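You operate a simulated robot arm through the tools that you are given. There is no shell and no other tool.

You run a simulated two-armed robot. Do the job below in one go: nothing can be reset, and whatever is moved stays where it is left.

TASK
Test stud lamp 8 at RUN through socket N, then shut down.
Fine: on the stud board, move the plug from socket L into N with the lever off; lever on at 0; end with the slider at 0, lever off; leave the other plugs and the relay keys.

Only the result counts: the job must be done as asked and must still hold three seconds after the hand-in. Knocking over, shifting, dropping, spilling or breaking anything else fails it.

THE ROBOT
Two 7-joint arms with two-finger parallel grippers on one trunk that stands fixed in place. Base frame: the origin is at the foot of the trunk, x ahead of it, y to its left, z up. Lengths are in m, angles in degrees, forces in N, time in s.
The left shoulder is at [0.05, 0.158, 1.158], the right one opposite. With the tool pointing down near the work surface each hand reaches from about 0.24 to 0.66 m from the base axis, measured 20 degrees to its own side. Payload 3.91 kg a hand.
Tool frame (each hand has its own): the origin (TCP) lies between the finger pads and is the grasp point; the fingertips stand 0.03 m ahead of it; z points along the fingers, y is the line along which they close. Largest opening 0.11 m; finger width 0.02, thickness 0.01; the body of the gripper, 0.048 by 0.112 m, starts 0.055 m behind the TCP.
Orientation is that of the tool frame in the base frame, as [roll, pitch, yaw] about the fixed x, y, z axes, in that order (R = Rz(yaw) Ry(pitch) Rx(roll)). With the fingers straight down and closing along the base's y, the tool's x points along the base's -x, its y along +y and its z along -z.

THE INTERFACE
- The arms move only by the tool drive_tool. It takes "left_moves", "right_moves" or both (then of equal length, played together; a hand with none holds still); each is a list of rows, each a list of 7 numbers: the shift along the tool's x, y, z in units of 100 mm (1.0 is 100 mm), then the turn, a rotation vector about the tool's x, y, z in units of 60 degrees (1.0 is 60 degrees), then the opening, from 0 (shut) to 1 (fully open). In form: [[tx, ty, tz, ax, ay, az, fingers], ...]. A call has 1 to 20 rows; each row is the pose to reach, as a shift and turn from the pose commanded when the call began, along the tool's axes at that moment. A call with a number of a shift or a turn outside -1 to 1 is refused whole. Rows are played at 5 a second. More than 0.05 m and 8.6 degrees between two rows, or a gripper value outside its range, and nothing of the call is played. A pose out of reach is approached as far as the arm can. The call stops where the force on the tool passes 50 N (or 10 N more than at its start, if that is more) or the arm is blocked; 0.2 s more then pass. The fingers move at their own pace (about 0.153 m/s each) and stop on an object; they squeeze with about 44 N. The grip force told is the motor's: it shows also when the fingers shut on nothing. Time passes only in rows, and 0.2 s behind the last, so rows that repeat a pose let the fingers close. The reply holds the time, the measured pose of the TCP, the force on the tool along the base axes, the opening and the grip force, in the units named above and with some noise, with the torque about the TCP (base axes, N m) and any sound that the robot's microphone picked up, and new pictures: "pictures" is both (left out), scene, wrist or none (wrist: the cameras of the hands that moved).
- Cameras (640 x 400 px; columns grow to the right, rows downward): "scene" is now at [0.111, 0.0622, 1.3245]; the picture's right is [0.64, -0.77, 0.00], its down [-0.24, -0.20, -0.95] and it looks along [0.73, 0.61, -0.31] (base axes); focal length 238 px, centre (320, 200). "left" rides on the left gripper at [0.072, -0.017, -0.103] in its tool frame; the picture's right is [0.23, 0.97, 0.00], its down [-0.76, 0.18, -0.62] and it looks along [-0.61, 0.14, 0.78] (tool axes); focal length 222 px, centre (320, 200). "right" rides on the right gripper at [0.072, 0.017, -0.103] in its tool frame; the picture's right is [-0.23, 0.97, 0.00], its down [-0.76, -0.18, -0.62] and it looks along [-0.61, -0.14, 0.78] (tool axes); focal length 222 px, centre (320, 200).
- move_column(by): slides the trunk up (or, below 0, down) by that many m; the arms and the scene camera ride with it, the base frame stays. It gives what a move gives, with no picture.
- aim_head(pan, tilt): turns the head with the scene camera to pan (to the left, within 80 degrees either way) and tilt (down, from -29 to 69), counted from straight ahead of the robot. It gives what a move gives, and a new picture of the scene camera.
- measure_at(camera, pixels): for up to 12 pixels [column, row] of the newest picture of that camera ("zoom" is the newest enlarged one), the place [x, y, z] in the base frame of the surface seen there, good to about 0.002 m. It takes no simulated time.
- close_up(camera, box): a new picture of the part [left, top, right, bottom] of that camera's present view, enlarged. It takes no simulated time.
- finish_job(): hands the job in; it is judged then, once.

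Leave the grippers open and the arms clear of the work at the hand-in unless told otherwise.

The tools are called as a command line: name --argument value ..., lists and objects as JSON in quotes. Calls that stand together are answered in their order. drive_tool: Moves the arms, as the interface text tells. Its arguments: {"type":"object","properties":{"left_moves":{"type":"array","items":{"type":"array","items":{"type":"number"}}},"right_moves":{"type":"array","items":{"type":"array","items":{"type":"number"}}},"pictures":{"type":"string","enum":["both","scene","wrist","none"]}},"required":[]} The other tools are called the same way: move_column (by) moves the trunk up or down; aim_head (pan, tilt) turns the head that bears the scene camera; measure_at (camera, pixels) gives the place of the surface under pixels of a picture; close_up (camera, box) takes an enlarged picture of a part of a camera's view; finish_job () hands the job in.

At the start:

```text
t: 0.0
left_tcp_pos: [0.2095, 0.2695, 1.2664]
left_tcp_rot: [-180.0, -0.1, 180.0]
left_contact_force: [0.4, -0.2, -0.4]
left_ft_torque: [0.0, -0.01, 0.01]
left_width: 0.1103
left_gripper_force: 0.2
right_tcp_pos: [0.4021, 0.0339, 1.2155]
right_tcp_rot: [179.9, 0.0, 179.9]
right_contact_force: [0.2, 0.6, 0.3]
right_ft_torque: [0.04, -0.02, 0.05]
right_width: 0.1098
right_gripper_force: 0.0
trunk travel left (down, up): [-0.4, 0.082]
head pan, tilt (commanded): [39.9, 18.1]
```

scene: 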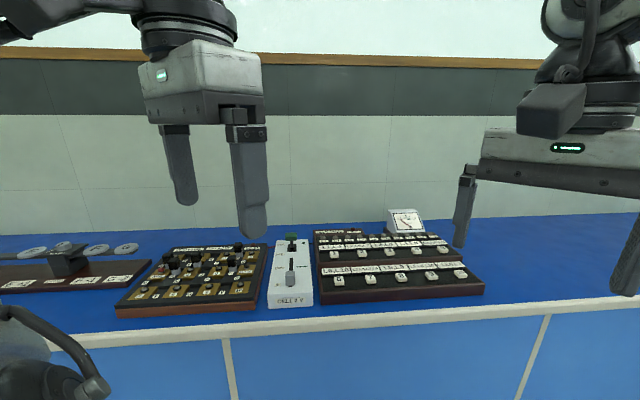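
right: 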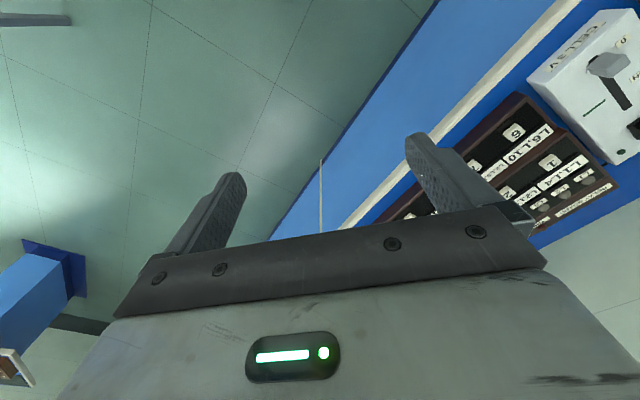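
left: 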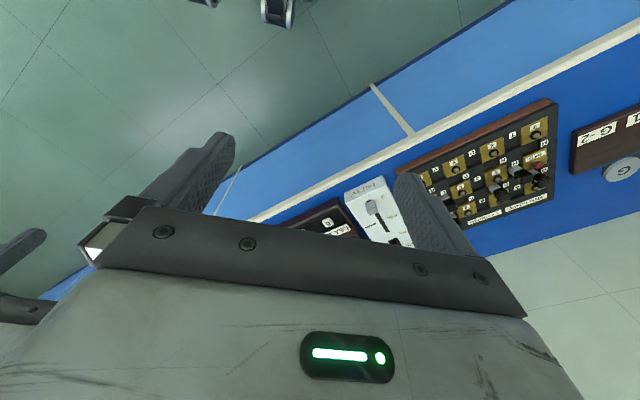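

The scene shows a plug board (about columns 115-265, rows 245-315), a white supply box with a slider (about 265-315, rows 235-305), and a lamp/relay board (315-480). I'll enlarge each one to read the labels.

close_up --camera "scene" --box '[110, 230, 280, 320]'

close_up --camera "scene" --box '[255, 220, 335, 315]'

close_up --camera "scene" --box '[305, 200, 495, 310]'

close_up --camera "left" --box '[330, 80, 640, 270]'

```text
3.76 times, centred on (195, 275) of scene
```

zoom: 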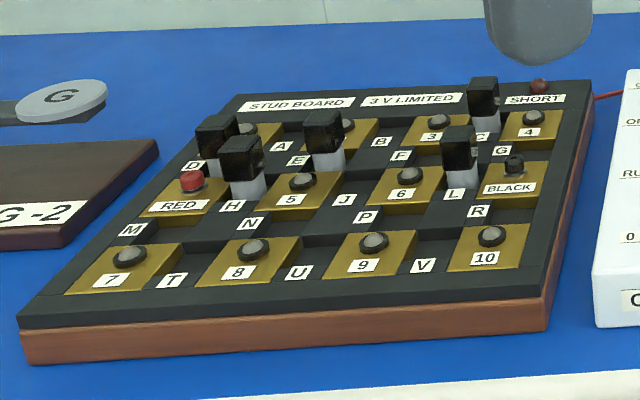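

```text
4.21 times, centred on (295, 268) of scene
```

zoom: 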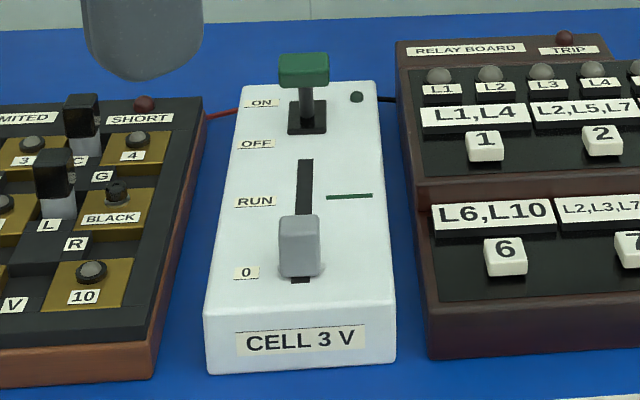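

```text
3.37 times, centred on (400, 255) of scene
```

zoom: 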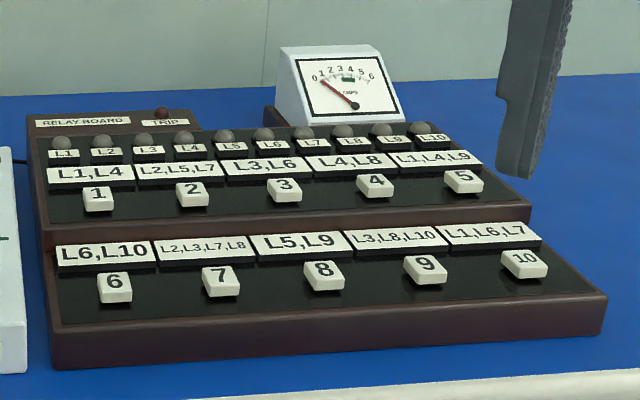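

```text
2.06 times, centred on (485, 175) of left
```

zoom: 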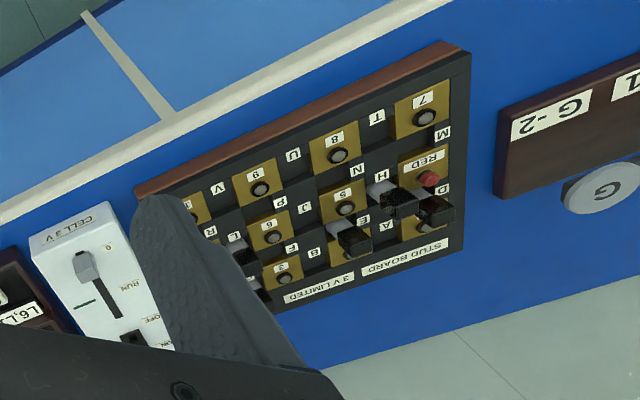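

The stud board has plugs at D, H, E, C and L. N lies between studs 5 and 8. The slider on CELL 3 V sits at 0. I can't yet tell whether the green lever is at ON or OFF, so I'll measure key points in the scene view.

measure_at --camera "scene" --pixels '[[117, 314], [256, 303], [268, 244], [174, 250], [291, 236], [291, 254], [290, 262], [289, 280], [270, 302], [313, 300], [231, 272], [180, 290]]'

close_up --camera "scene" --box '[270, 225, 315, 265]'

close_up --camera "scene" --box '[200, 235, 265, 290]'

```text
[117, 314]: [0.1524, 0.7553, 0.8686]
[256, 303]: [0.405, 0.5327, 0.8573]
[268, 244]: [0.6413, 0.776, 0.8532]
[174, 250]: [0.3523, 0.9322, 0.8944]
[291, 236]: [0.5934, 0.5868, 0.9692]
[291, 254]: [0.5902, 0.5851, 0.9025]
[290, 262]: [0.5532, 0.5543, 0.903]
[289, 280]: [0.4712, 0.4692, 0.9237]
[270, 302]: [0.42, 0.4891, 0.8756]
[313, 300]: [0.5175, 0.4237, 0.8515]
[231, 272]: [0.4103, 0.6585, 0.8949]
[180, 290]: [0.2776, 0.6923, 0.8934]
```

```text
10.00 times, centred on (292, 245) of scene
```

zoom: 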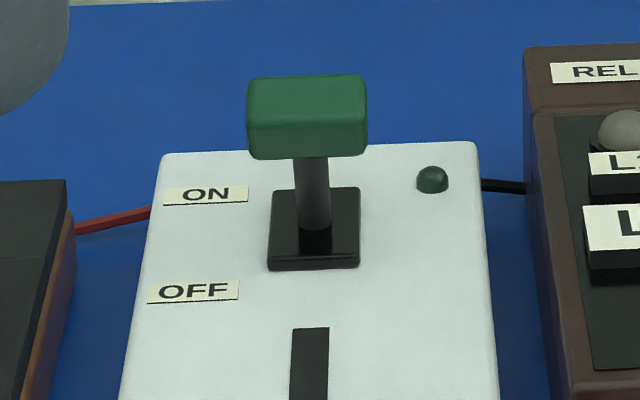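

```text
7.27 times, centred on (232, 262) of scene
```

zoom: 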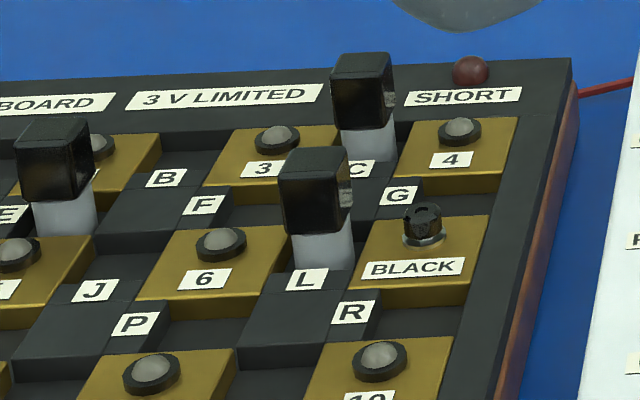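

The lever handle stands over the pad and its tilt isn't clear yet. I'll measure the plug at L and its neighbours in the newest zoom.

measure_at --camera "zoom" --pixels '[[305, 158], [285, 152], [340, 150], [352, 165], [308, 238], [310, 205], [345, 240], [322, 265], [308, 280], [60, 350], [110, 330], [222, 242]]'

close_up --camera "scene" --box '[140, 250, 205, 300]'

```text
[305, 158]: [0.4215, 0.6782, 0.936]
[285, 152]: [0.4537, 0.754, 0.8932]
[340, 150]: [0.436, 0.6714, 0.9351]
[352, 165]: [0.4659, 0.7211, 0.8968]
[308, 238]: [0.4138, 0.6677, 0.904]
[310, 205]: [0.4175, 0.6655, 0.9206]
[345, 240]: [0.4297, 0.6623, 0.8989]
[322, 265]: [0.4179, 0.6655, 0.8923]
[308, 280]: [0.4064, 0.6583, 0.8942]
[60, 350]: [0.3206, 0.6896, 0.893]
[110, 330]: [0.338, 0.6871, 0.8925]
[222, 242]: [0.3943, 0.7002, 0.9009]
```

```text
8.00 times, centred on (172, 275) of scene
```

zoom: 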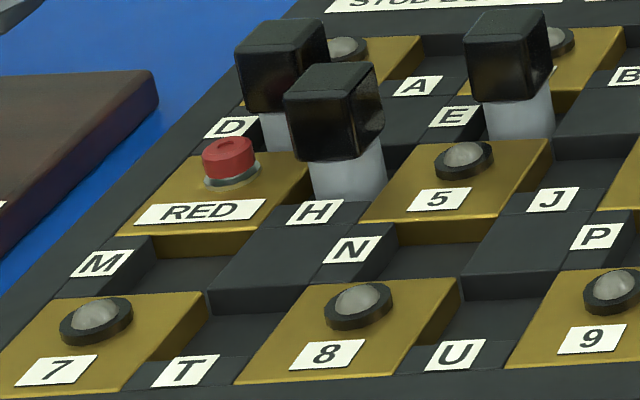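

Vertical sockets carry their label to the left, so N's recess is right of the N label, around (430,262) in this zoom, between studs 5 and 8. I'll measure these.

measure_at --camera "zoom" --pixels '[[462, 152], [357, 297], [94, 313], [612, 285], [350, 248], [425, 262], [400, 255], [330, 75], [335, 130], [345, 185], [315, 212], [165, 270]]'

aim_head --pan 48 --tilt 30

```text
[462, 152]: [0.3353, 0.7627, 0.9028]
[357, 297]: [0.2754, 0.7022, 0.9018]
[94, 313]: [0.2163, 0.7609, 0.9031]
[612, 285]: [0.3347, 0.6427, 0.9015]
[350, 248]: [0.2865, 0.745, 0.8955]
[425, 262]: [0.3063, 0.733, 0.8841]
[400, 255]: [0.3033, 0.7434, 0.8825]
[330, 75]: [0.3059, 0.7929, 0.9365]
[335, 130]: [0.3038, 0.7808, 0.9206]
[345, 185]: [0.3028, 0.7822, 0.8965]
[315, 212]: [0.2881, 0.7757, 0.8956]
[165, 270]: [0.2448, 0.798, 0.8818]
```

```text
t: 0.7
left_tcp_pos: [0.2099, 0.2695, 1.266]
left_tcp_rot: [-179.9, 0.1, 180.0]
left_contact_force: [-0.3, -0.5, -0.4]
left_ft_torque: [0.0, 0.01, -0.01]
left_width: 0.11
left_gripper_force: 0.1
right_tcp_pos: [0.4024, 0.0334, 1.2153]
right_tcp_rot: [180.0, 0.0, -179.9]
right_contact_force: [-0.5, 0.2, -0.2]
right_ft_torque: [-0.03, 0.01, 0.01]
right_width: 0.11
right_gripper_force: 0.0
trunk travel left (down, up): [-0.4, 0.082]
head pan, tilt (commanded): [48.0, 30.0]
```

scene: 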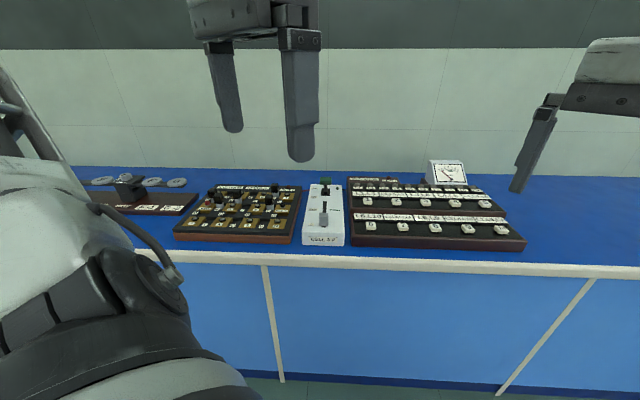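

The head now looks lower at the boards. I'll enlarge the cell box to see how the lever leans and measure its knob, stem and pad.

close_up --camera "scene" --box '[293, 170, 357, 210]'

```text
10.00 times, centred on (325, 190) of scene
```

zoom: 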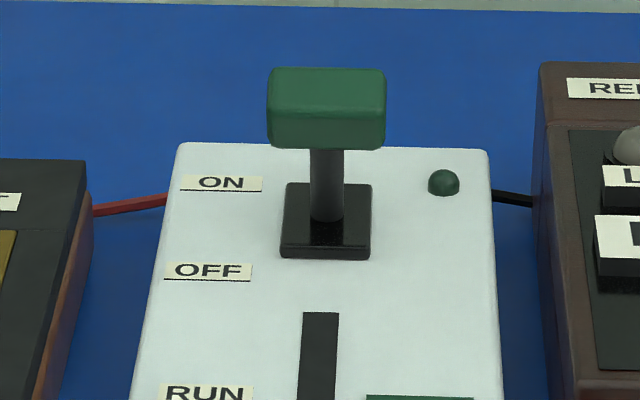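

measure_at --camera "zoom" --pixels '[[327, 130], [327, 85], [327, 72], [275, 85], [378, 85], [328, 165], [328, 205], [328, 235], [290, 190], [365, 190], [222, 183], [208, 271]]'

close_up --camera "scene" --box '[293, 195, 357, 250]'

```text
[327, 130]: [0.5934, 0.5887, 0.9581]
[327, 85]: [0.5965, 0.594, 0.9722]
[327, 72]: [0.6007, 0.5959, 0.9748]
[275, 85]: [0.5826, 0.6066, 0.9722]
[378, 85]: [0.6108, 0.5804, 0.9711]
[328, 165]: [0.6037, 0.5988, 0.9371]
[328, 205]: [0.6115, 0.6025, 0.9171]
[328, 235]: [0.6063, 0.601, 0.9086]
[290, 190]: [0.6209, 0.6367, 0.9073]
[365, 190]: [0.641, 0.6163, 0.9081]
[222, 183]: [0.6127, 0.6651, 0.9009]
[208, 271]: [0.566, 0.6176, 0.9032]
```

```text
7.27 times, centred on (325, 222) of scene
```

zoom: 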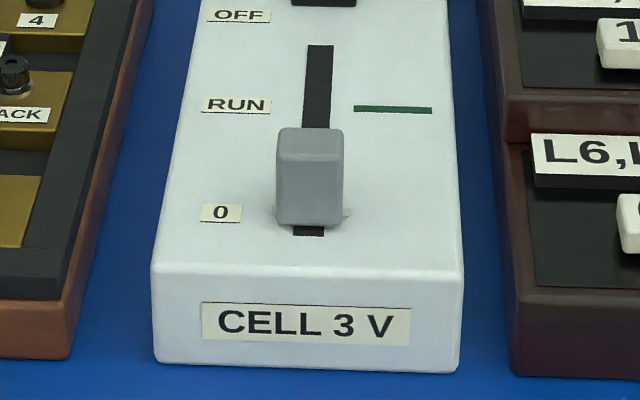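

The knob centre sits closer to me than the pad centre. It leans toward the OFF label, so the lever is OFF now. Next I'll measure the slider knob, slot and labels.

measure_at --camera "zoom" --pixels '[[310, 180], [310, 215], [285, 180], [338, 180], [308, 140], [308, 131], [285, 140], [337, 140], [308, 230], [318, 50], [393, 109], [220, 212]]'

close_up --camera "scene" --box '[170, 178, 310, 250]'

```text
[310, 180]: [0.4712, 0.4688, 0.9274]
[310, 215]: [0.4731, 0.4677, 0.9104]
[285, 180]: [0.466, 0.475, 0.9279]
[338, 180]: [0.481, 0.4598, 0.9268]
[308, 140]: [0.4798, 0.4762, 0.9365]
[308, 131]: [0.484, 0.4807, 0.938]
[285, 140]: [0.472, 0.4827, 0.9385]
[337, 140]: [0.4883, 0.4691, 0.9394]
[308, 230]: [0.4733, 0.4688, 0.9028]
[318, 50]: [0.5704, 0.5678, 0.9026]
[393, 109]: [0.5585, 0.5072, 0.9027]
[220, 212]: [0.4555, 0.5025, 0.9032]
```

```text
4.57 times, centred on (240, 214) of scene
```

zoom: 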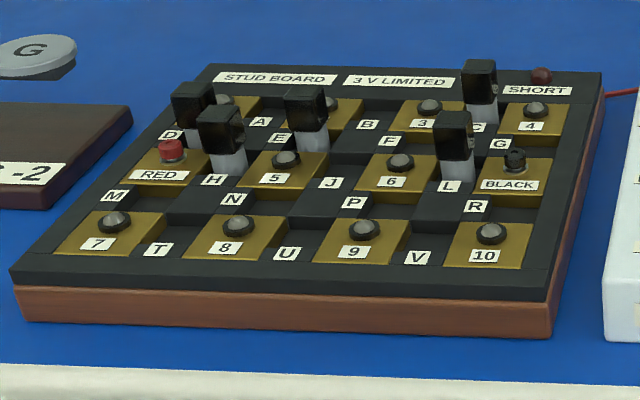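

The slider knob is at v≈0.675 along the 45° axis, and the RUN mark is about 0.078 m further along. The slot continues past RUN. The lever is OFF and the slider is at 0. I'll start bringing the left hand toward the stud board, turning it 45° to line up with the board.

drive_tool --left_moves '[[-0.167, 0.167, 0, 0, 0, -0.125, 1], [-0.333, 0.333, 0, 0, 0, -0.25, 1], [-0.5, 0.5, 0, 0, 0, -0.375, 1], [-0.667, 0.667, 0, 0, 0, -0.5, 1], [-0.833, 0.833, 0, 0, 0, -0.625, 1], [-1, 1, 0, 0, 0, -0.75, 1]]' --pictures "both"

```text
t: 2.1
left_tcp_pos: [0.3101, 0.3725, 1.2658]
left_tcp_rot: [-180.0, -0.1, -134.9]
left_contact_force: [0.7, -1.0, 0.0]
left_ft_torque: [-0.02, -0.01, -0.03]
left_width: 0.11
left_gripper_force: 0.1
right_tcp_pos: [0.4025, 0.034, 1.2143]
right_tcp_rot: [179.9, 0.0, -179.9]
right_contact_force: [0.7, 0.2, 0.0]
right_ft_torque: [-0.03, -0.01, -0.01]
right_width: 0.1102
right_gripper_force: 0.1
trunk travel left (down, up): [-0.4, 0.082]
head pan, tilt (commanded): [48.0, 30.0]
```

scene: 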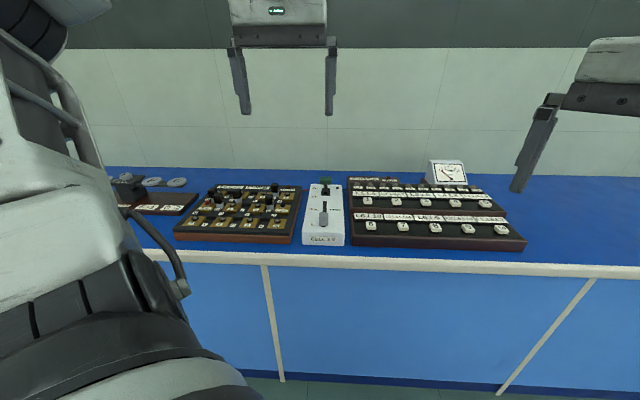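
left: 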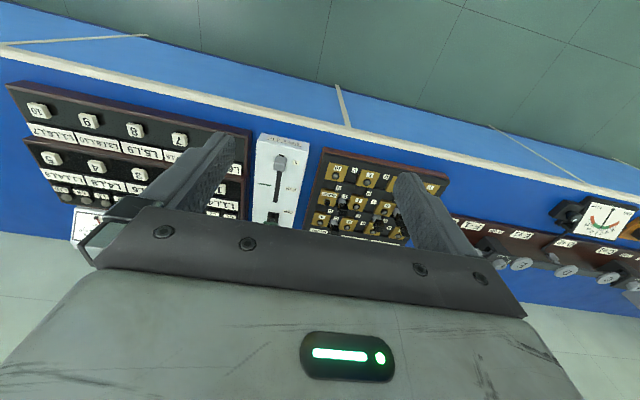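

The hand is aligned with the board axis at yaw −135°. Next I'll move out along the board axis, descend, and tilt the fingers outward by 25° to gain reach.

drive_tool --left_moves '[[-0.25, 0.11, 0.175, 0, -0.104, 0, 1], [-0.5, 0.225, 0.35, 0, -0.208, 0, 1], [-0.75, 0.34, 0.525, 0, -0.3125, 0, 1], [-1, 0.45, 0.7, 0, -0.4167, 0, 1]]' --pictures "both"

```text
t: 3.1
left_tcp_pos: [0.3491, 0.4736, 1.1965]
left_tcp_rot: [-179.9, 25.1, -135.0]
left_contact_force: [0.3, -0.2, 1.1]
left_ft_torque: [0.01, 0.04, 0.01]
left_width: 0.11
left_gripper_force: 0.1
right_tcp_pos: [0.4018, 0.0348, 1.2146]
right_tcp_rot: [179.9, 0.0, 180.0]
right_contact_force: [0.4, -0.9, 0.2]
right_ft_torque: [-0.01, 0.0, -0.02]
right_width: 0.1099
right_gripper_force: 0.0
trunk travel left (down, up): [-0.4, 0.082]
head pan, tilt (commanded): [48.0, 30.0]
```

scene: 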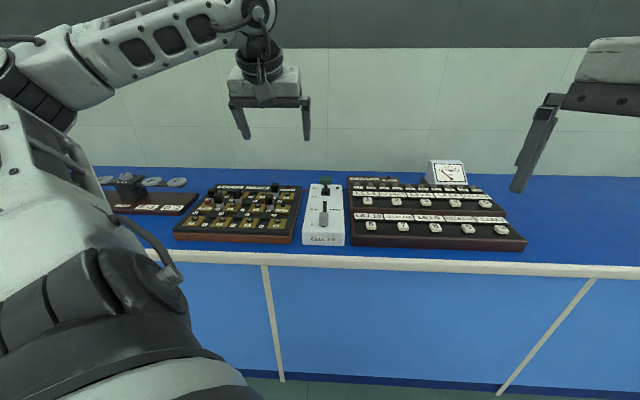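
left: 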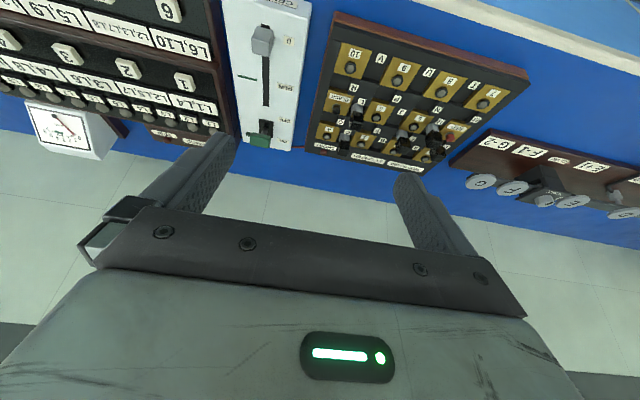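

The reach is fine so far and the tilt is 25°. I'll continue toward a hover over plug L and partly close the fingers to about 55 mm.

drive_tool --left_moves '[[-0.174, 0.22, 0.219, 0, 0, 0, 0.8], [-0.347, 0.44, 0.438, 0, 0, 0, 0.6], [-0.52, 0.66, 0.657, 0, 0, 0, 0.5], [-0.695, 0.88, 0.876, 0, 0, 0, 0.5]]' --pictures "both"

```text
t: 4.1
left_tcp_pos: [0.3579, 0.6044, 1.1452]
left_tcp_rot: [-180.0, 25.0, -135.0]
left_contact_force: [0.3, -0.2, 0.0]
left_ft_torque: [-0.02, -0.01, -0.04]
left_width: 0.0548
left_gripper_force: 0.1
right_tcp_pos: [0.4018, 0.0341, 1.2138]
right_tcp_rot: [179.9, -0.1, -180.0]
right_contact_force: [0.0, 0.9, -0.4]
right_ft_torque: [0.01, -0.01, 0.02]
right_width: 0.1099
right_gripper_force: 0.0
trunk travel left (down, up): [-0.4, 0.082]
head pan, tilt (commanded): [48.0, 30.0]
```

scene: 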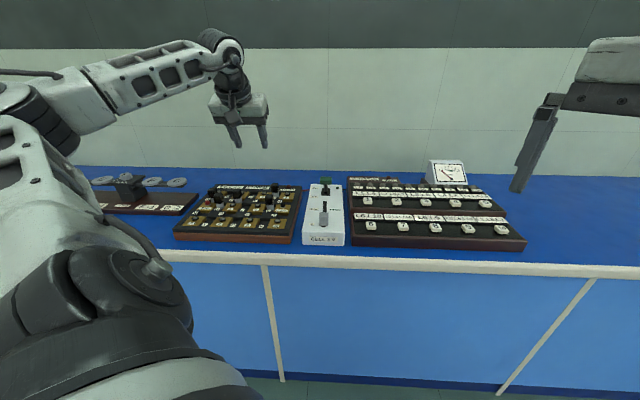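
left: 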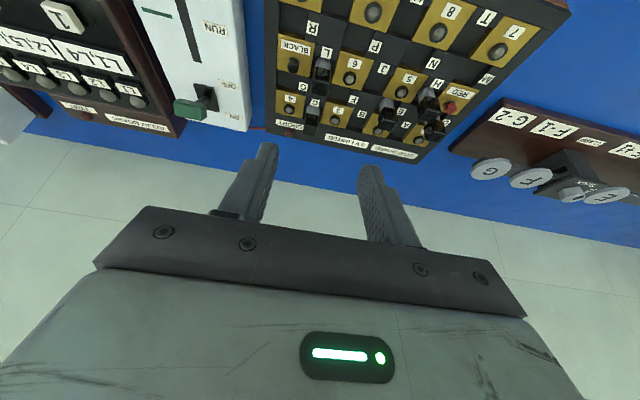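

The arm isn't fully stretched. I'll go on toward the hover above L.

drive_tool --left_moves '[[-0.106, 0.01, 0.325, 0, 0, 0, 0.5], [-0.211, 0.015, 0.65, 0, 0, 0, 0.5], [-0.317, 0.02, 0.976, 0, 0, 0, 0.5]]' --pictures "both"

```text
t: 4.9
left_tcp_pos: [0.4045, 0.6559, 1.0711]
left_tcp_rot: [-179.8, 24.9, -135.0]
left_contact_force: [-0.5, 1.5, 0.4]
left_ft_torque: [-0.01, 0.02, -0.02]
left_width: 0.0551
left_gripper_force: 0.1
right_tcp_pos: [0.4024, 0.0334, 1.2148]
right_tcp_rot: [180.0, 0.0, -180.0]
right_contact_force: [-0.1, 0.0, -0.9]
right_ft_torque: [-0.01, 0.03, 0.0]
right_width: 0.1098
right_gripper_force: 0.1
trunk travel left (down, up): [-0.4, 0.082]
head pan, tilt (commanded): [48.0, 30.0]
```

scene: 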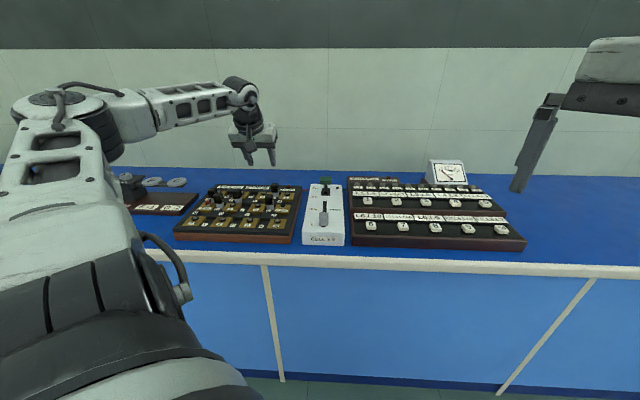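
left: 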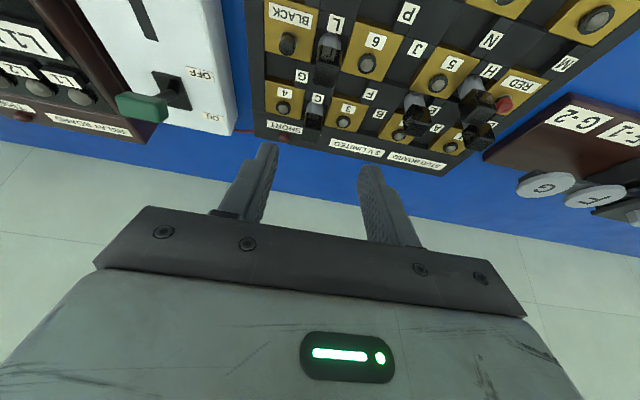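

The plug at L shows in the left wrist view near (328,50). I'll enlarge that area to measure the plug head and the N socket accurately.

close_up --camera "left" --box '[260, 0, 420, 100]'

```text
4.00 times, centred on (340, 50) of left
```

zoom: 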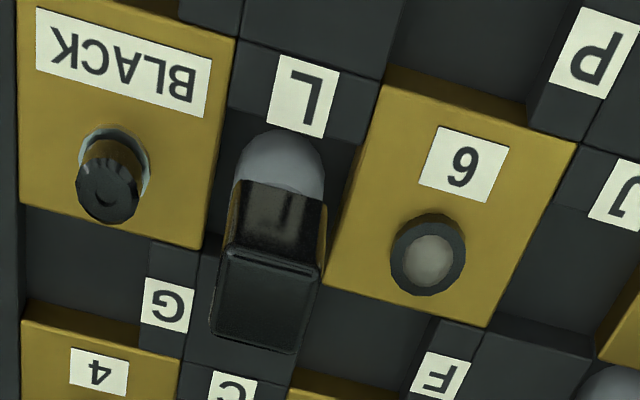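

The plug head is box-shaped on a round grey stem. I'll measure the corners of its top face, a few side points and the surroundings.

measure_at --camera "zoom" --pixels '[[265, 300], [234, 257], [312, 272], [290, 345], [218, 332], [240, 215], [315, 230], [280, 185], [280, 160], [430, 260], [103, 195], [280, 140]]'

close_up --camera "left" --box '[420, 0, 580, 100]'

```text
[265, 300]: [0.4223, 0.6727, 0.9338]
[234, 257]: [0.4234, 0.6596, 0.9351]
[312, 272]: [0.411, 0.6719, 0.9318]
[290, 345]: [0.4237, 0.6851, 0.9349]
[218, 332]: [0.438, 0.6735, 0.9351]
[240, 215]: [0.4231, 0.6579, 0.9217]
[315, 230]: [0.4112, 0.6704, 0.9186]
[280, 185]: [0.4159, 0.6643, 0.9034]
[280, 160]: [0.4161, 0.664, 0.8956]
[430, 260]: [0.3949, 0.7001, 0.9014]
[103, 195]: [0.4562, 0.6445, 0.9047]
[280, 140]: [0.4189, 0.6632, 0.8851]
```

```text
4.00 times, centred on (500, 50) of left
```

zoom: 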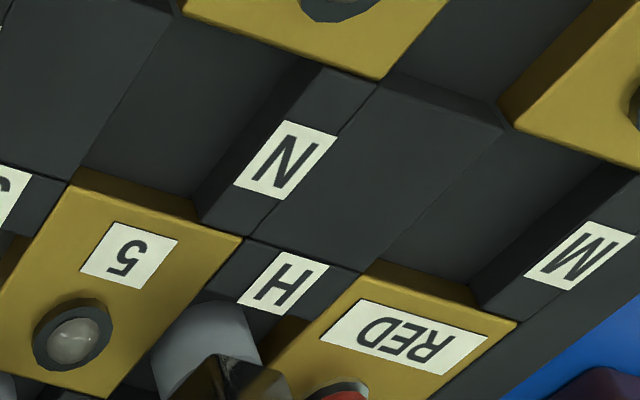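

Plug head: centre about u=-0.176, v=0.776, top z 0.935, roughly 22 mm wide. Now I'll measure the N recess, the dark pocket around (190,120) in this zoom, between studs 5 and 8.

measure_at --camera "zoom" --pixels '[[185, 120], [90, 165], [180, 205], [175, 25], [300, 65], [285, 160], [235, 130], [75, 325], [120, 215], [290, 15], [60, 100], [205, 195]]'

```text
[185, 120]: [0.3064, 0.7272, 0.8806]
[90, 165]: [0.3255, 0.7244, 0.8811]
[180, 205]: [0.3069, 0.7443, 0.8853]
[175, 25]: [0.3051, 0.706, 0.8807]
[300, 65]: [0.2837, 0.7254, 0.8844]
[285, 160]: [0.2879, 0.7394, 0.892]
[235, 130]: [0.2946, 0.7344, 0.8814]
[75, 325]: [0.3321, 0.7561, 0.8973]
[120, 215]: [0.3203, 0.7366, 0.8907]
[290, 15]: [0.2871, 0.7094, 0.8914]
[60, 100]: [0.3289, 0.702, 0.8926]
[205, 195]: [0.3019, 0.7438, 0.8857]
```

I need the plug seating position relative to its recess, so I'll use the plug already at E (same socket type as N) as a reference. Enlarging that area and the N pocket.

close_up --camera "left" --box '[370, 60, 530, 160]'

```text
4.00 times, centred on (450, 110) of left
```

zoom: 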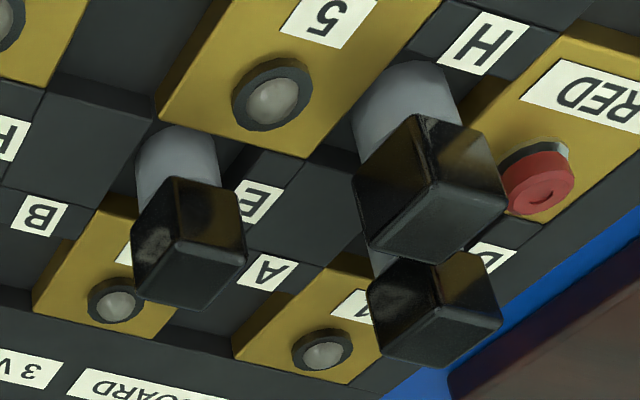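

measure_at --camera "zoom" --pixels '[[188, 270], [178, 245], [237, 253], [195, 302], [138, 284], [438, 225], [430, 190], [500, 200], [436, 255], [370, 240], [272, 98], [115, 303]]'

close_up --camera "left" --box '[430, 0, 510, 50]'

```text
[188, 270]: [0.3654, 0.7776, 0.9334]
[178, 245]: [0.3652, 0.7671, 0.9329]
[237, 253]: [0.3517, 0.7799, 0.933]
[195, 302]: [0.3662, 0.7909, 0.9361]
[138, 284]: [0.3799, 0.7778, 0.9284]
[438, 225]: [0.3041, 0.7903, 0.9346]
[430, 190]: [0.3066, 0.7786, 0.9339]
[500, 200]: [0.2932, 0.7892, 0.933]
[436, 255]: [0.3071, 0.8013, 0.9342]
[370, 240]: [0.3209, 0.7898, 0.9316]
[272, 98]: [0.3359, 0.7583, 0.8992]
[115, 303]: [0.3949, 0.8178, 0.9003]
```

```text
8.00 times, centred on (470, 25) of left
```

zoom: 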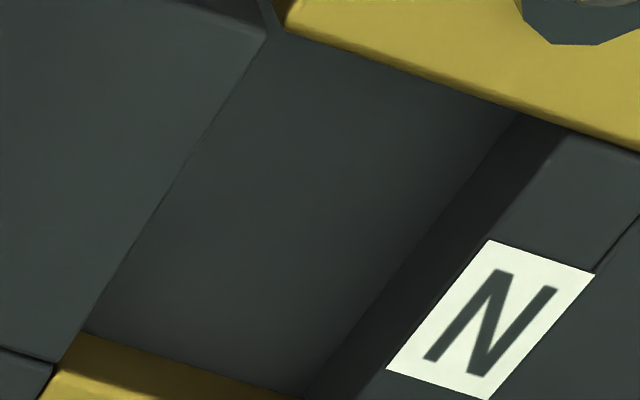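

measure_at --camera "zoom" --pixels '[[500, 118], [410, 245], [310, 380], [95, 328], [200, 362], [280, 388], [285, 50], [400, 85], [230, 120], [130, 280], [280, 215], [225, 95]]'

```text
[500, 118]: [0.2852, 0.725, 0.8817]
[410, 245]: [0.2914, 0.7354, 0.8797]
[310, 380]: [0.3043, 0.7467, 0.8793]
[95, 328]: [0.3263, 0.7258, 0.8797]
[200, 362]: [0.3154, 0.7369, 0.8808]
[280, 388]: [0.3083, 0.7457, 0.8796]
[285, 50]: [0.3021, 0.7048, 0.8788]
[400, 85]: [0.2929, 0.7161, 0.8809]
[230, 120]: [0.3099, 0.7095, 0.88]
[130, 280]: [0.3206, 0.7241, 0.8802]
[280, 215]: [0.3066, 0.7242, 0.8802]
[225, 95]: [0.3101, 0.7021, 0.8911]
```

Results so far, with u to board right and v away from me:
- Plug L: u≈-0.1757, v≈0.7755, top at z≈0.935.
- Plug E: u≈-0.292, v≈0.809.
- N: its recess and the plug pattern both give u≈-0.293, v≈0.7265.

I'll narrow the fingers to about 44 mm so they clear lamp 6 and BLACK, and descend to z≈0.98 straight above plug L.

drive_tool --left_moves '[[0.051, -0.007, 0.311, 0, 0, 0, 0.4], [0.102, -0.014, 0.622, 0, 0, 0, 0.4], [0.153, -0.021, 0.933, 0, 0, 0, 0.4], [0.153, -0.021, 0.933, 0, 0, 0, 0.4]]' --pictures "both"

```text
t: 5.9
left_tcp_pos: [0.4235, 0.6724, 0.9799]
left_tcp_rot: [179.9, 25.0, -135.0]
left_contact_force: [0.5, 0.0, -0.3]
left_ft_torque: [0.06, 0.04, -0.03]
left_width: 0.0439
left_gripper_force: 0.0
right_tcp_pos: [0.4016, 0.0328, 1.215]
right_tcp_rot: [179.9, 0.0, 180.0]
right_contact_force: [-0.4, 0.5, 0.5]
right_ft_torque: [-0.05, -0.02, 0.0]
right_width: 0.1099
right_gripper_force: 0.1
trunk travel left (down, up): [-0.4, 0.082]
head pan, tilt (commanded): [48.0, 30.0]
```

scene: 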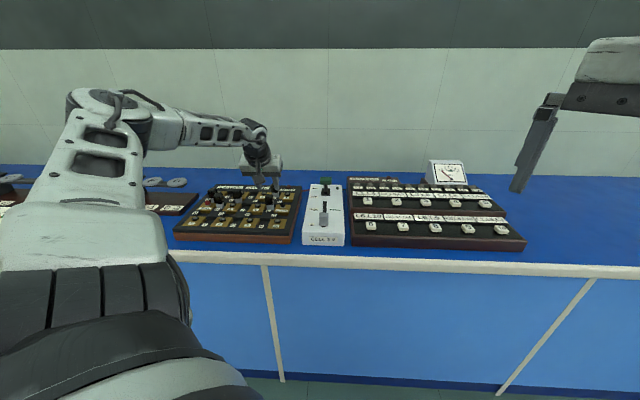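
left: 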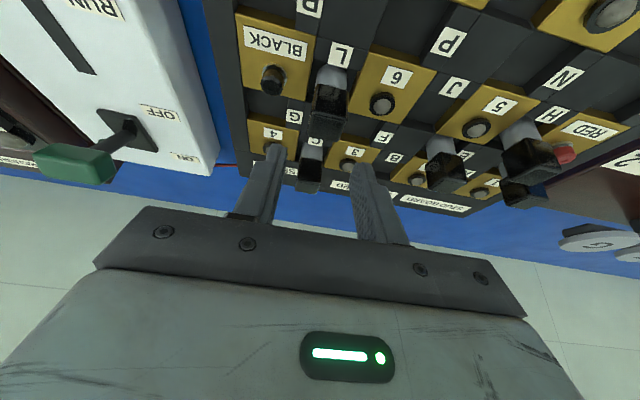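

The TCP is at v=0.775, u=-0.176, right above the plug. I'll check the plug head position again from this closer view around (330,90).

close_up --camera "left" --box '[250, 50, 410, 150]'

measure_at --camera "left" --pixels '[[316, 103], [343, 108], [339, 130], [316, 127], [328, 118], [330, 78]]'

```text
4.00 times, centred on (330, 100) of left
```

zoom: 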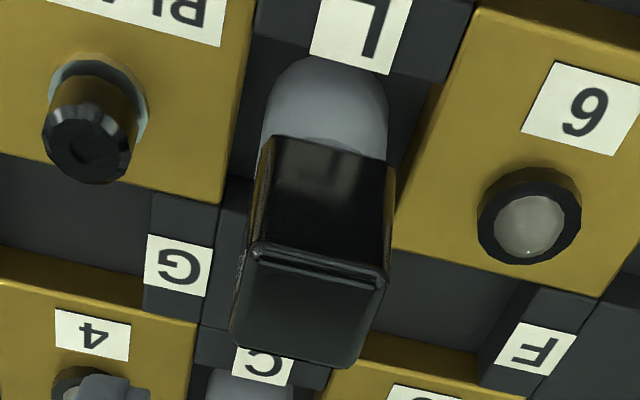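

```text
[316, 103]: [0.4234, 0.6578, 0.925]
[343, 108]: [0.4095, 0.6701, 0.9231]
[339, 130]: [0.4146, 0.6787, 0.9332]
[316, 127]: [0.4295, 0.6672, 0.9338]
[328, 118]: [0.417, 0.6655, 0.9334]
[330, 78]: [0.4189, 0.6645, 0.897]
```

The head centre is confirmed at u≈-0.175, v≈0.7755. I'll go down 44 mm with the fingers still open.

drive_tool --left_moves '[[0.06, -0.005, 0.134, 0, 0, 0, 0.4], [0.12, -0.005, 0.268, 0, 0, 0, 0.4], [0.181, -0.005, 0.402, 0, 0, 0, 0.4], [0.181, -0.005, 0.402, 0, 0, 0, 0.4]]' --pictures "both"

```text
t: 6.9
left_tcp_pos: [0.4253, 0.6718, 0.9373]
left_tcp_rot: [-179.9, 25.1, -135.0]
left_contact_force: [0.2, 0.3, -0.7]
left_ft_torque: [-0.02, 0.0, -0.01]
left_width: 0.0442
left_gripper_force: 0.1
right_tcp_pos: [0.4004, 0.0345, 1.2147]
right_tcp_rot: [180.0, 0.0, 179.9]
right_contact_force: [-0.4, -0.1, 0.4]
right_ft_torque: [-0.01, -0.02, 0.0]
right_width: 0.1102
right_gripper_force: 0.2
trunk travel left (down, up): [-0.4, 0.082]
head pan, tilt (commanded): [48.0, 30.0]
```

scene: 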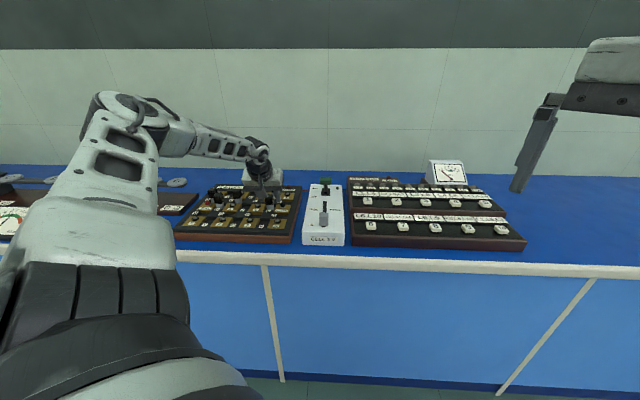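
left: 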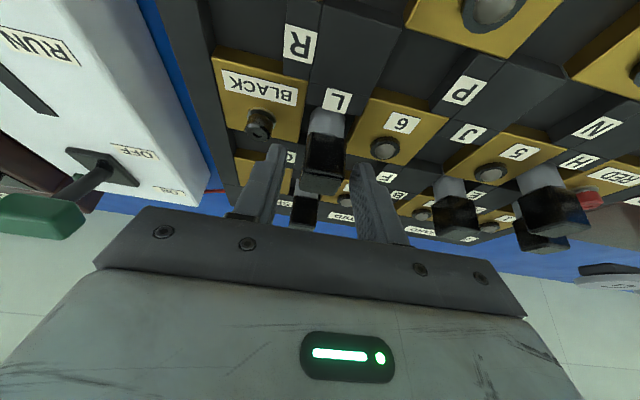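

The plug head (305–345, 135–195) is between the two fingertips. Closing the fingers on it now.

drive_tool --left_moves '[[0, 0, 0, 0, 0, 0, 0.2], [0, 0, 0, 0, 0, 0, 0.1], [0, 0, 0, 0, 0, 0, 0], [0, 0, 0, 0, 0, 0, 0]]' --pictures "wrist"

close_up --camera "scene" --box '[170, 160, 310, 250]'

```text
t: 7.9
left_tcp_pos: [0.4256, 0.6723, 0.9353]
left_tcp_rot: [179.9, 25.0, -135.0]
left_contact_force: [0.6, 0.8, 0.3]
left_ft_torque: [-0.02, 0.01, 0.02]
left_width: 0.0232
left_gripper_force: 43.8
right_tcp_pos: [0.4035, 0.0332, 1.2153]
right_tcp_rot: [179.9, -0.1, -180.0]
right_contact_force: [0.0, -1.0, 0.5]
right_ft_torque: [0.04, 0.01, -0.02]
right_width: 0.1099
right_gripper_force: 0.1
trunk travel left (down, up): [-0.4, 0.082]
head pan, tilt (commanded): [48.0, 30.0]
```

left: 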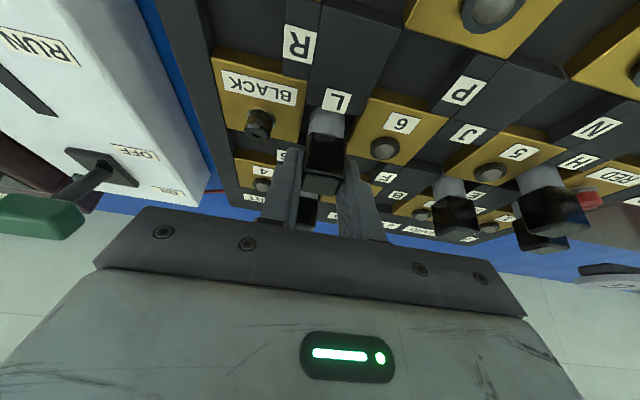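

```text
4.44 times, centred on (240, 205) of scene
```

zoom: 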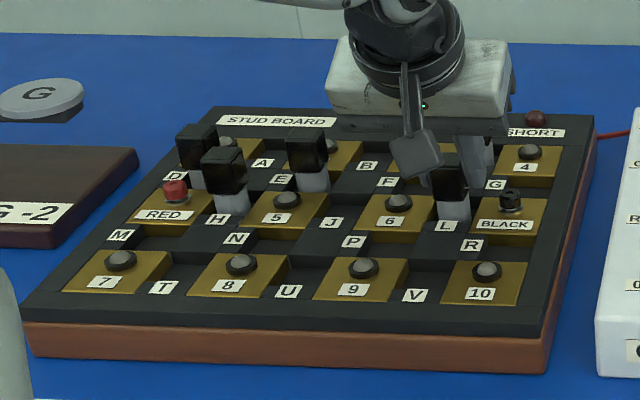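

The grip is firm at 23.2 mm with 44 N. Lifting straight up by 70 mm.

drive_tool --left_moves '[[-0.03, 0, -0.063, 0, 0, 0, 0], [-0.074, 0, -0.159, 0, 0, 0, 0], [-0.148, 0, -0.317, 0, 0, 0, 0], [-0.222, 0, -0.476, 0, 0, 0, 0], [-0.296, 0, -0.634, 0, 0, 0, 0]]' --pictures "both"

close_up --camera "scene" --box '[170, 160, 310, 250]'

```text
t: 9.1
left_tcp_pos: [0.4242, 0.6719, 1.0058]
left_tcp_rot: [180.0, 25.0, -135.1]
left_contact_force: [0.1, 0.2, -1.1]
left_ft_torque: [0.02, -0.01, -0.03]
left_width: 0.0234
left_gripper_force: 44.1
right_tcp_pos: [0.4014, 0.0327, 1.2143]
right_tcp_rot: [179.9, 0.0, -180.0]
right_contact_force: [-0.2, 0.5, -0.2]
right_ft_torque: [-0.02, 0.01, -0.01]
right_width: 0.1102
right_gripper_force: 0.1
trunk travel left (down, up): [-0.4, 0.082]
head pan, tilt (commanded): [48.0, 30.0]
```

scene: 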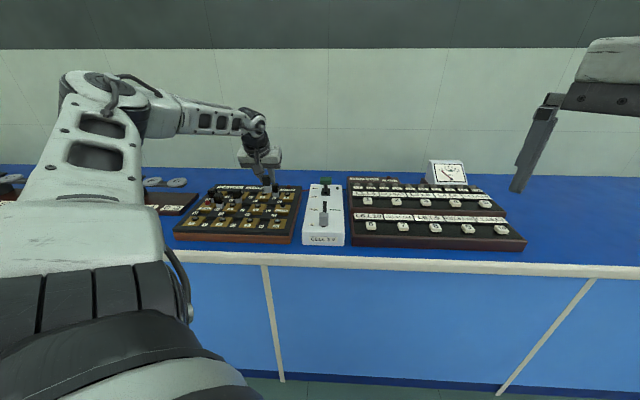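
left: 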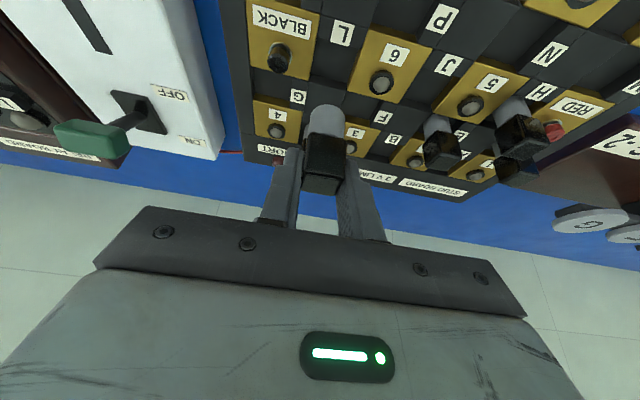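

```text
4.44 times, centred on (240, 205) of scene
```

zoom: 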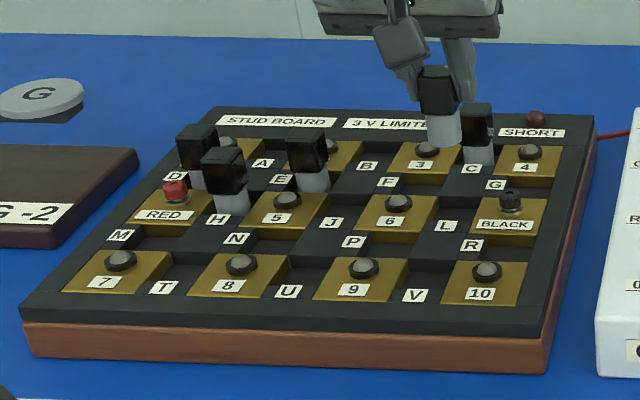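

The plug is lifted and still upright, and socket L is empty. I'll look at the empty L recess and at N again to fix the exact offset.

close_up --camera "left" --box '[280, 20, 408, 100]'

```text
5.00 times, centred on (344, 60) of left
```

zoom: 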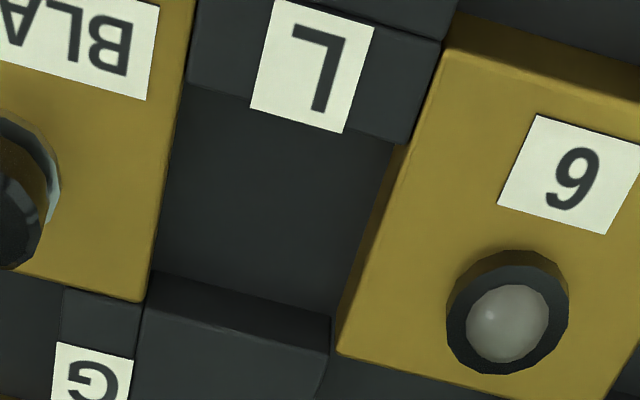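

measure_at --camera "zoom" --pixels '[[270, 200], [185, 115], [380, 155], [165, 265], [330, 305], [250, 285], [170, 200], [350, 230], [290, 145], [230, 95], [380, 120], [240, 320]]'

close_up --camera "left" --box '[460, 20, 588, 100]'

```text
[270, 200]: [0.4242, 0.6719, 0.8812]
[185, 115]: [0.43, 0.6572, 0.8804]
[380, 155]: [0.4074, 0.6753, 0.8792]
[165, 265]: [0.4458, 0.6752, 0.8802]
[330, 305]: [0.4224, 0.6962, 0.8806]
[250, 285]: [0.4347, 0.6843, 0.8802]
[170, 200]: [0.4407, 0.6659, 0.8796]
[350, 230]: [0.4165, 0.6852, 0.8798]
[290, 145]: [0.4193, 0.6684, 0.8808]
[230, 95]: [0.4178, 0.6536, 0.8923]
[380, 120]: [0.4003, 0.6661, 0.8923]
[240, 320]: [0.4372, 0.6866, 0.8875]
```

```text
5.00 times, centred on (524, 60) of left
```

zoom: 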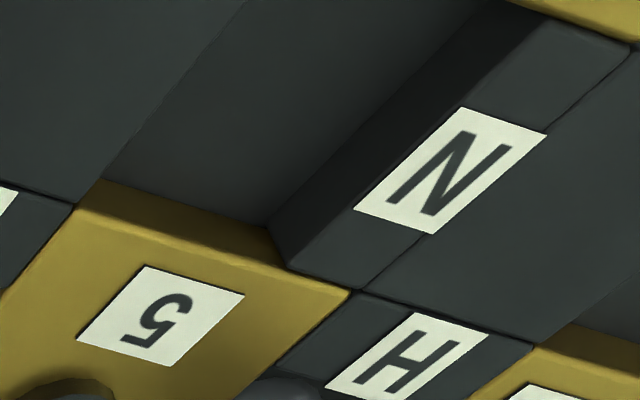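

measure_at --camera "zoom" --pixels '[[260, 215], [330, 145], [400, 78], [115, 172], [170, 100], [150, 180], [200, 200], [95, 172], [160, 90], [310, 245], [300, 205], [480, 10]]'

```text
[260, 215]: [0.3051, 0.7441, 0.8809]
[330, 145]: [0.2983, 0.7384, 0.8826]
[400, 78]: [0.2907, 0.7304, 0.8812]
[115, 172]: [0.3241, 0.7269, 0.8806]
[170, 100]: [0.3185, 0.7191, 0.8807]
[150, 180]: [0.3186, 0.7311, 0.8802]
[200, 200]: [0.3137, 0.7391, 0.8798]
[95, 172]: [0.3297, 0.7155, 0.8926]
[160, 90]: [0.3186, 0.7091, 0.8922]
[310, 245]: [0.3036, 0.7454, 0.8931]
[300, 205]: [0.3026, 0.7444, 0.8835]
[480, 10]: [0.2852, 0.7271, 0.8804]
```

N's pocket centre comes out at u≈-0.293, v≈0.7265, which agrees with the plug pattern. I'll carry the plug at height 1.005 toward N, mostly to board left and a little toward me.

drive_tool --left_moves '[[0.111, 0.225, -0.052, 0, 0, 0, 0], [0.222, 0.45, -0.104, 0, 0, 0, 0], [0.333, 0.675, -0.155, 0, 0, 0, 0], [0.444, 0.9, -0.207, 0, 0, 0, 0], [0.444, 0.9, -0.207, 0, 0, 0, 0]]' --pictures "both"

```text
t: 10.3
left_tcp_pos: [0.3258, 0.7006, 1.0055]
left_tcp_rot: [-179.9, 24.9, -134.9]
left_contact_force: [0.1, 0.5, -0.4]
left_ft_torque: [0.02, 0.02, -0.01]
left_width: 0.0233
left_gripper_force: 44.0
right_tcp_pos: [0.4017, 0.032, 1.215]
right_tcp_rot: [179.9, 0.0, 180.0]
right_contact_force: [-0.2, -0.4, -0.1]
right_ft_torque: [0.02, 0.03, -0.02]
right_width: 0.1096
right_gripper_force: 0.1
trunk travel left (down, up): [-0.4, 0.082]
head pan, tilt (commanded): [48.0, 30.0]
```

scene: 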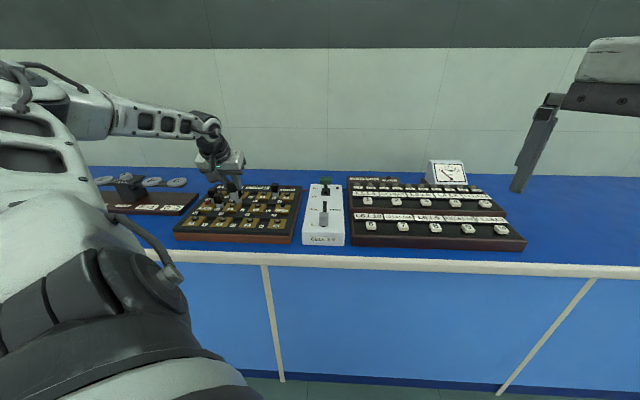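
left: 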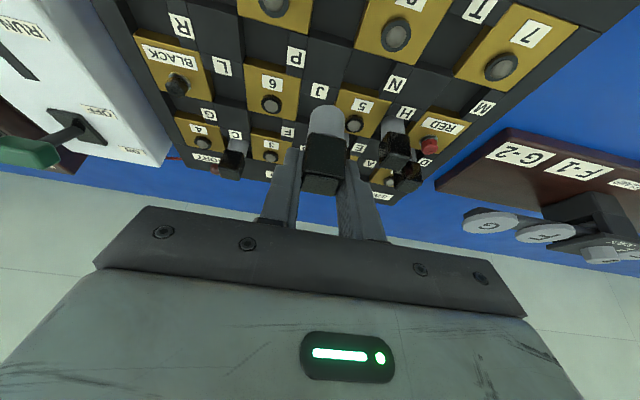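

At u=-0.265, v=0.726. I'll do the last 28 mm to the left, then lower by 30 mm so the plug's foot hangs just above the board.

drive_tool --left_moves '[[-0.002, 0.141, 0.001, 0, 0, 0, 0], [-0.005, 0.282, 0.002, 0, 0, 0, 0], [0.06, 0.282, 0.138, 0, 0, 0, 0], [0.122, 0.282, 0.274, 0, 0, 0, 0], [0.122, 0.282, 0.274, 0, 0, 0, 0]]' --pictures "both"

close_up --camera "scene" --box '[170, 165, 290, 250]'

close_up --camera "left" --box '[240, 40, 420, 200]'

```text
t: 11.5
left_tcp_pos: [0.306, 0.7217, 0.9755]
left_tcp_rot: [180.0, 25.0, -134.9]
left_contact_force: [-0.4, 0.2, 0.5]
left_ft_torque: [0.0, -0.01, 0.0]
left_width: 0.0234
left_gripper_force: 43.5
right_tcp_pos: [0.402, 0.0336, 1.2146]
right_tcp_rot: [179.9, 0.0, -180.0]
right_contact_force: [-0.4, 0.5, -0.4]
right_ft_torque: [-0.04, -0.01, 0.0]
right_width: 0.1102
right_gripper_force: 0.0
trunk travel left (down, up): [-0.4, 0.082]
head pan, tilt (commanded): [48.0, 30.0]
```

scene: 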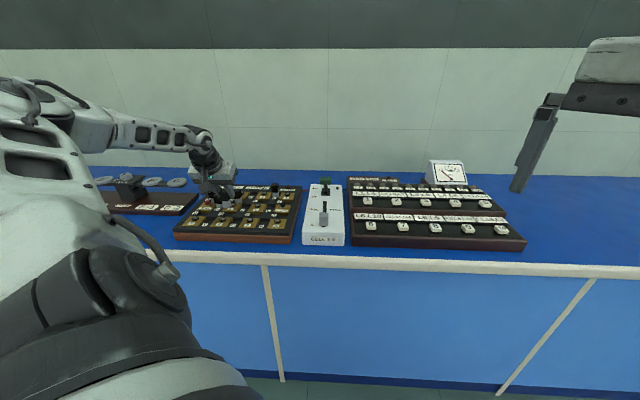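
left: 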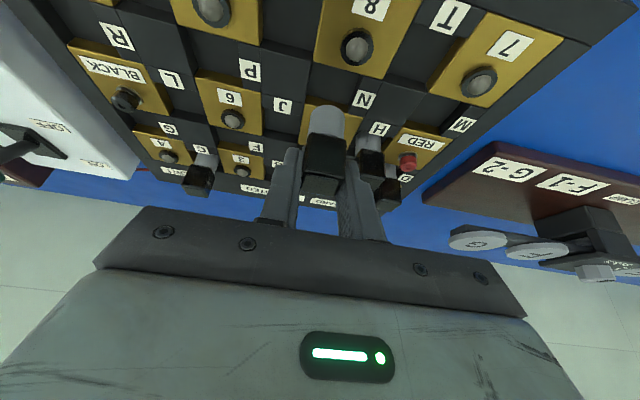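

```text
4.71 times, centred on (230, 208) of scene
```

zoom: 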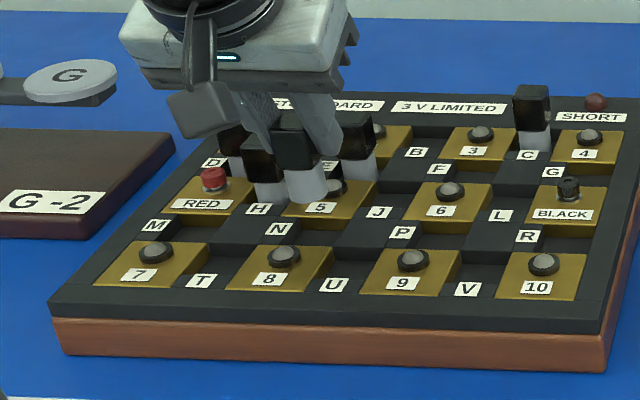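

```text
2.50 times, centred on (330, 120) of left
```

zoom: 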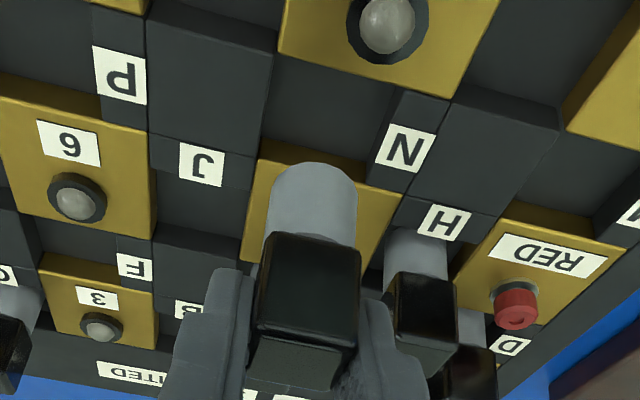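

The TCP reads u=-0.294, v=0.7267. I'll verify the held plug's stem position before lowering.

measure_at --camera "zoom" --pixels '[[312, 172], [312, 200], [275, 200], [350, 200], [312, 222], [312, 262], [270, 260], [350, 265], [320, 110], [265, 225]]'

```text
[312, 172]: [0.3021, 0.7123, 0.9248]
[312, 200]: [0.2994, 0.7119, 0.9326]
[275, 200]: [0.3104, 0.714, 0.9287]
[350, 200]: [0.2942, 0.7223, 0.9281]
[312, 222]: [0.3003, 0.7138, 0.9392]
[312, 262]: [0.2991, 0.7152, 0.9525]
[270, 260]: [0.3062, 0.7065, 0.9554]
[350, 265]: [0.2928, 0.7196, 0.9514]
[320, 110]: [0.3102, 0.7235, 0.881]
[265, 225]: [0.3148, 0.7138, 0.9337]
```

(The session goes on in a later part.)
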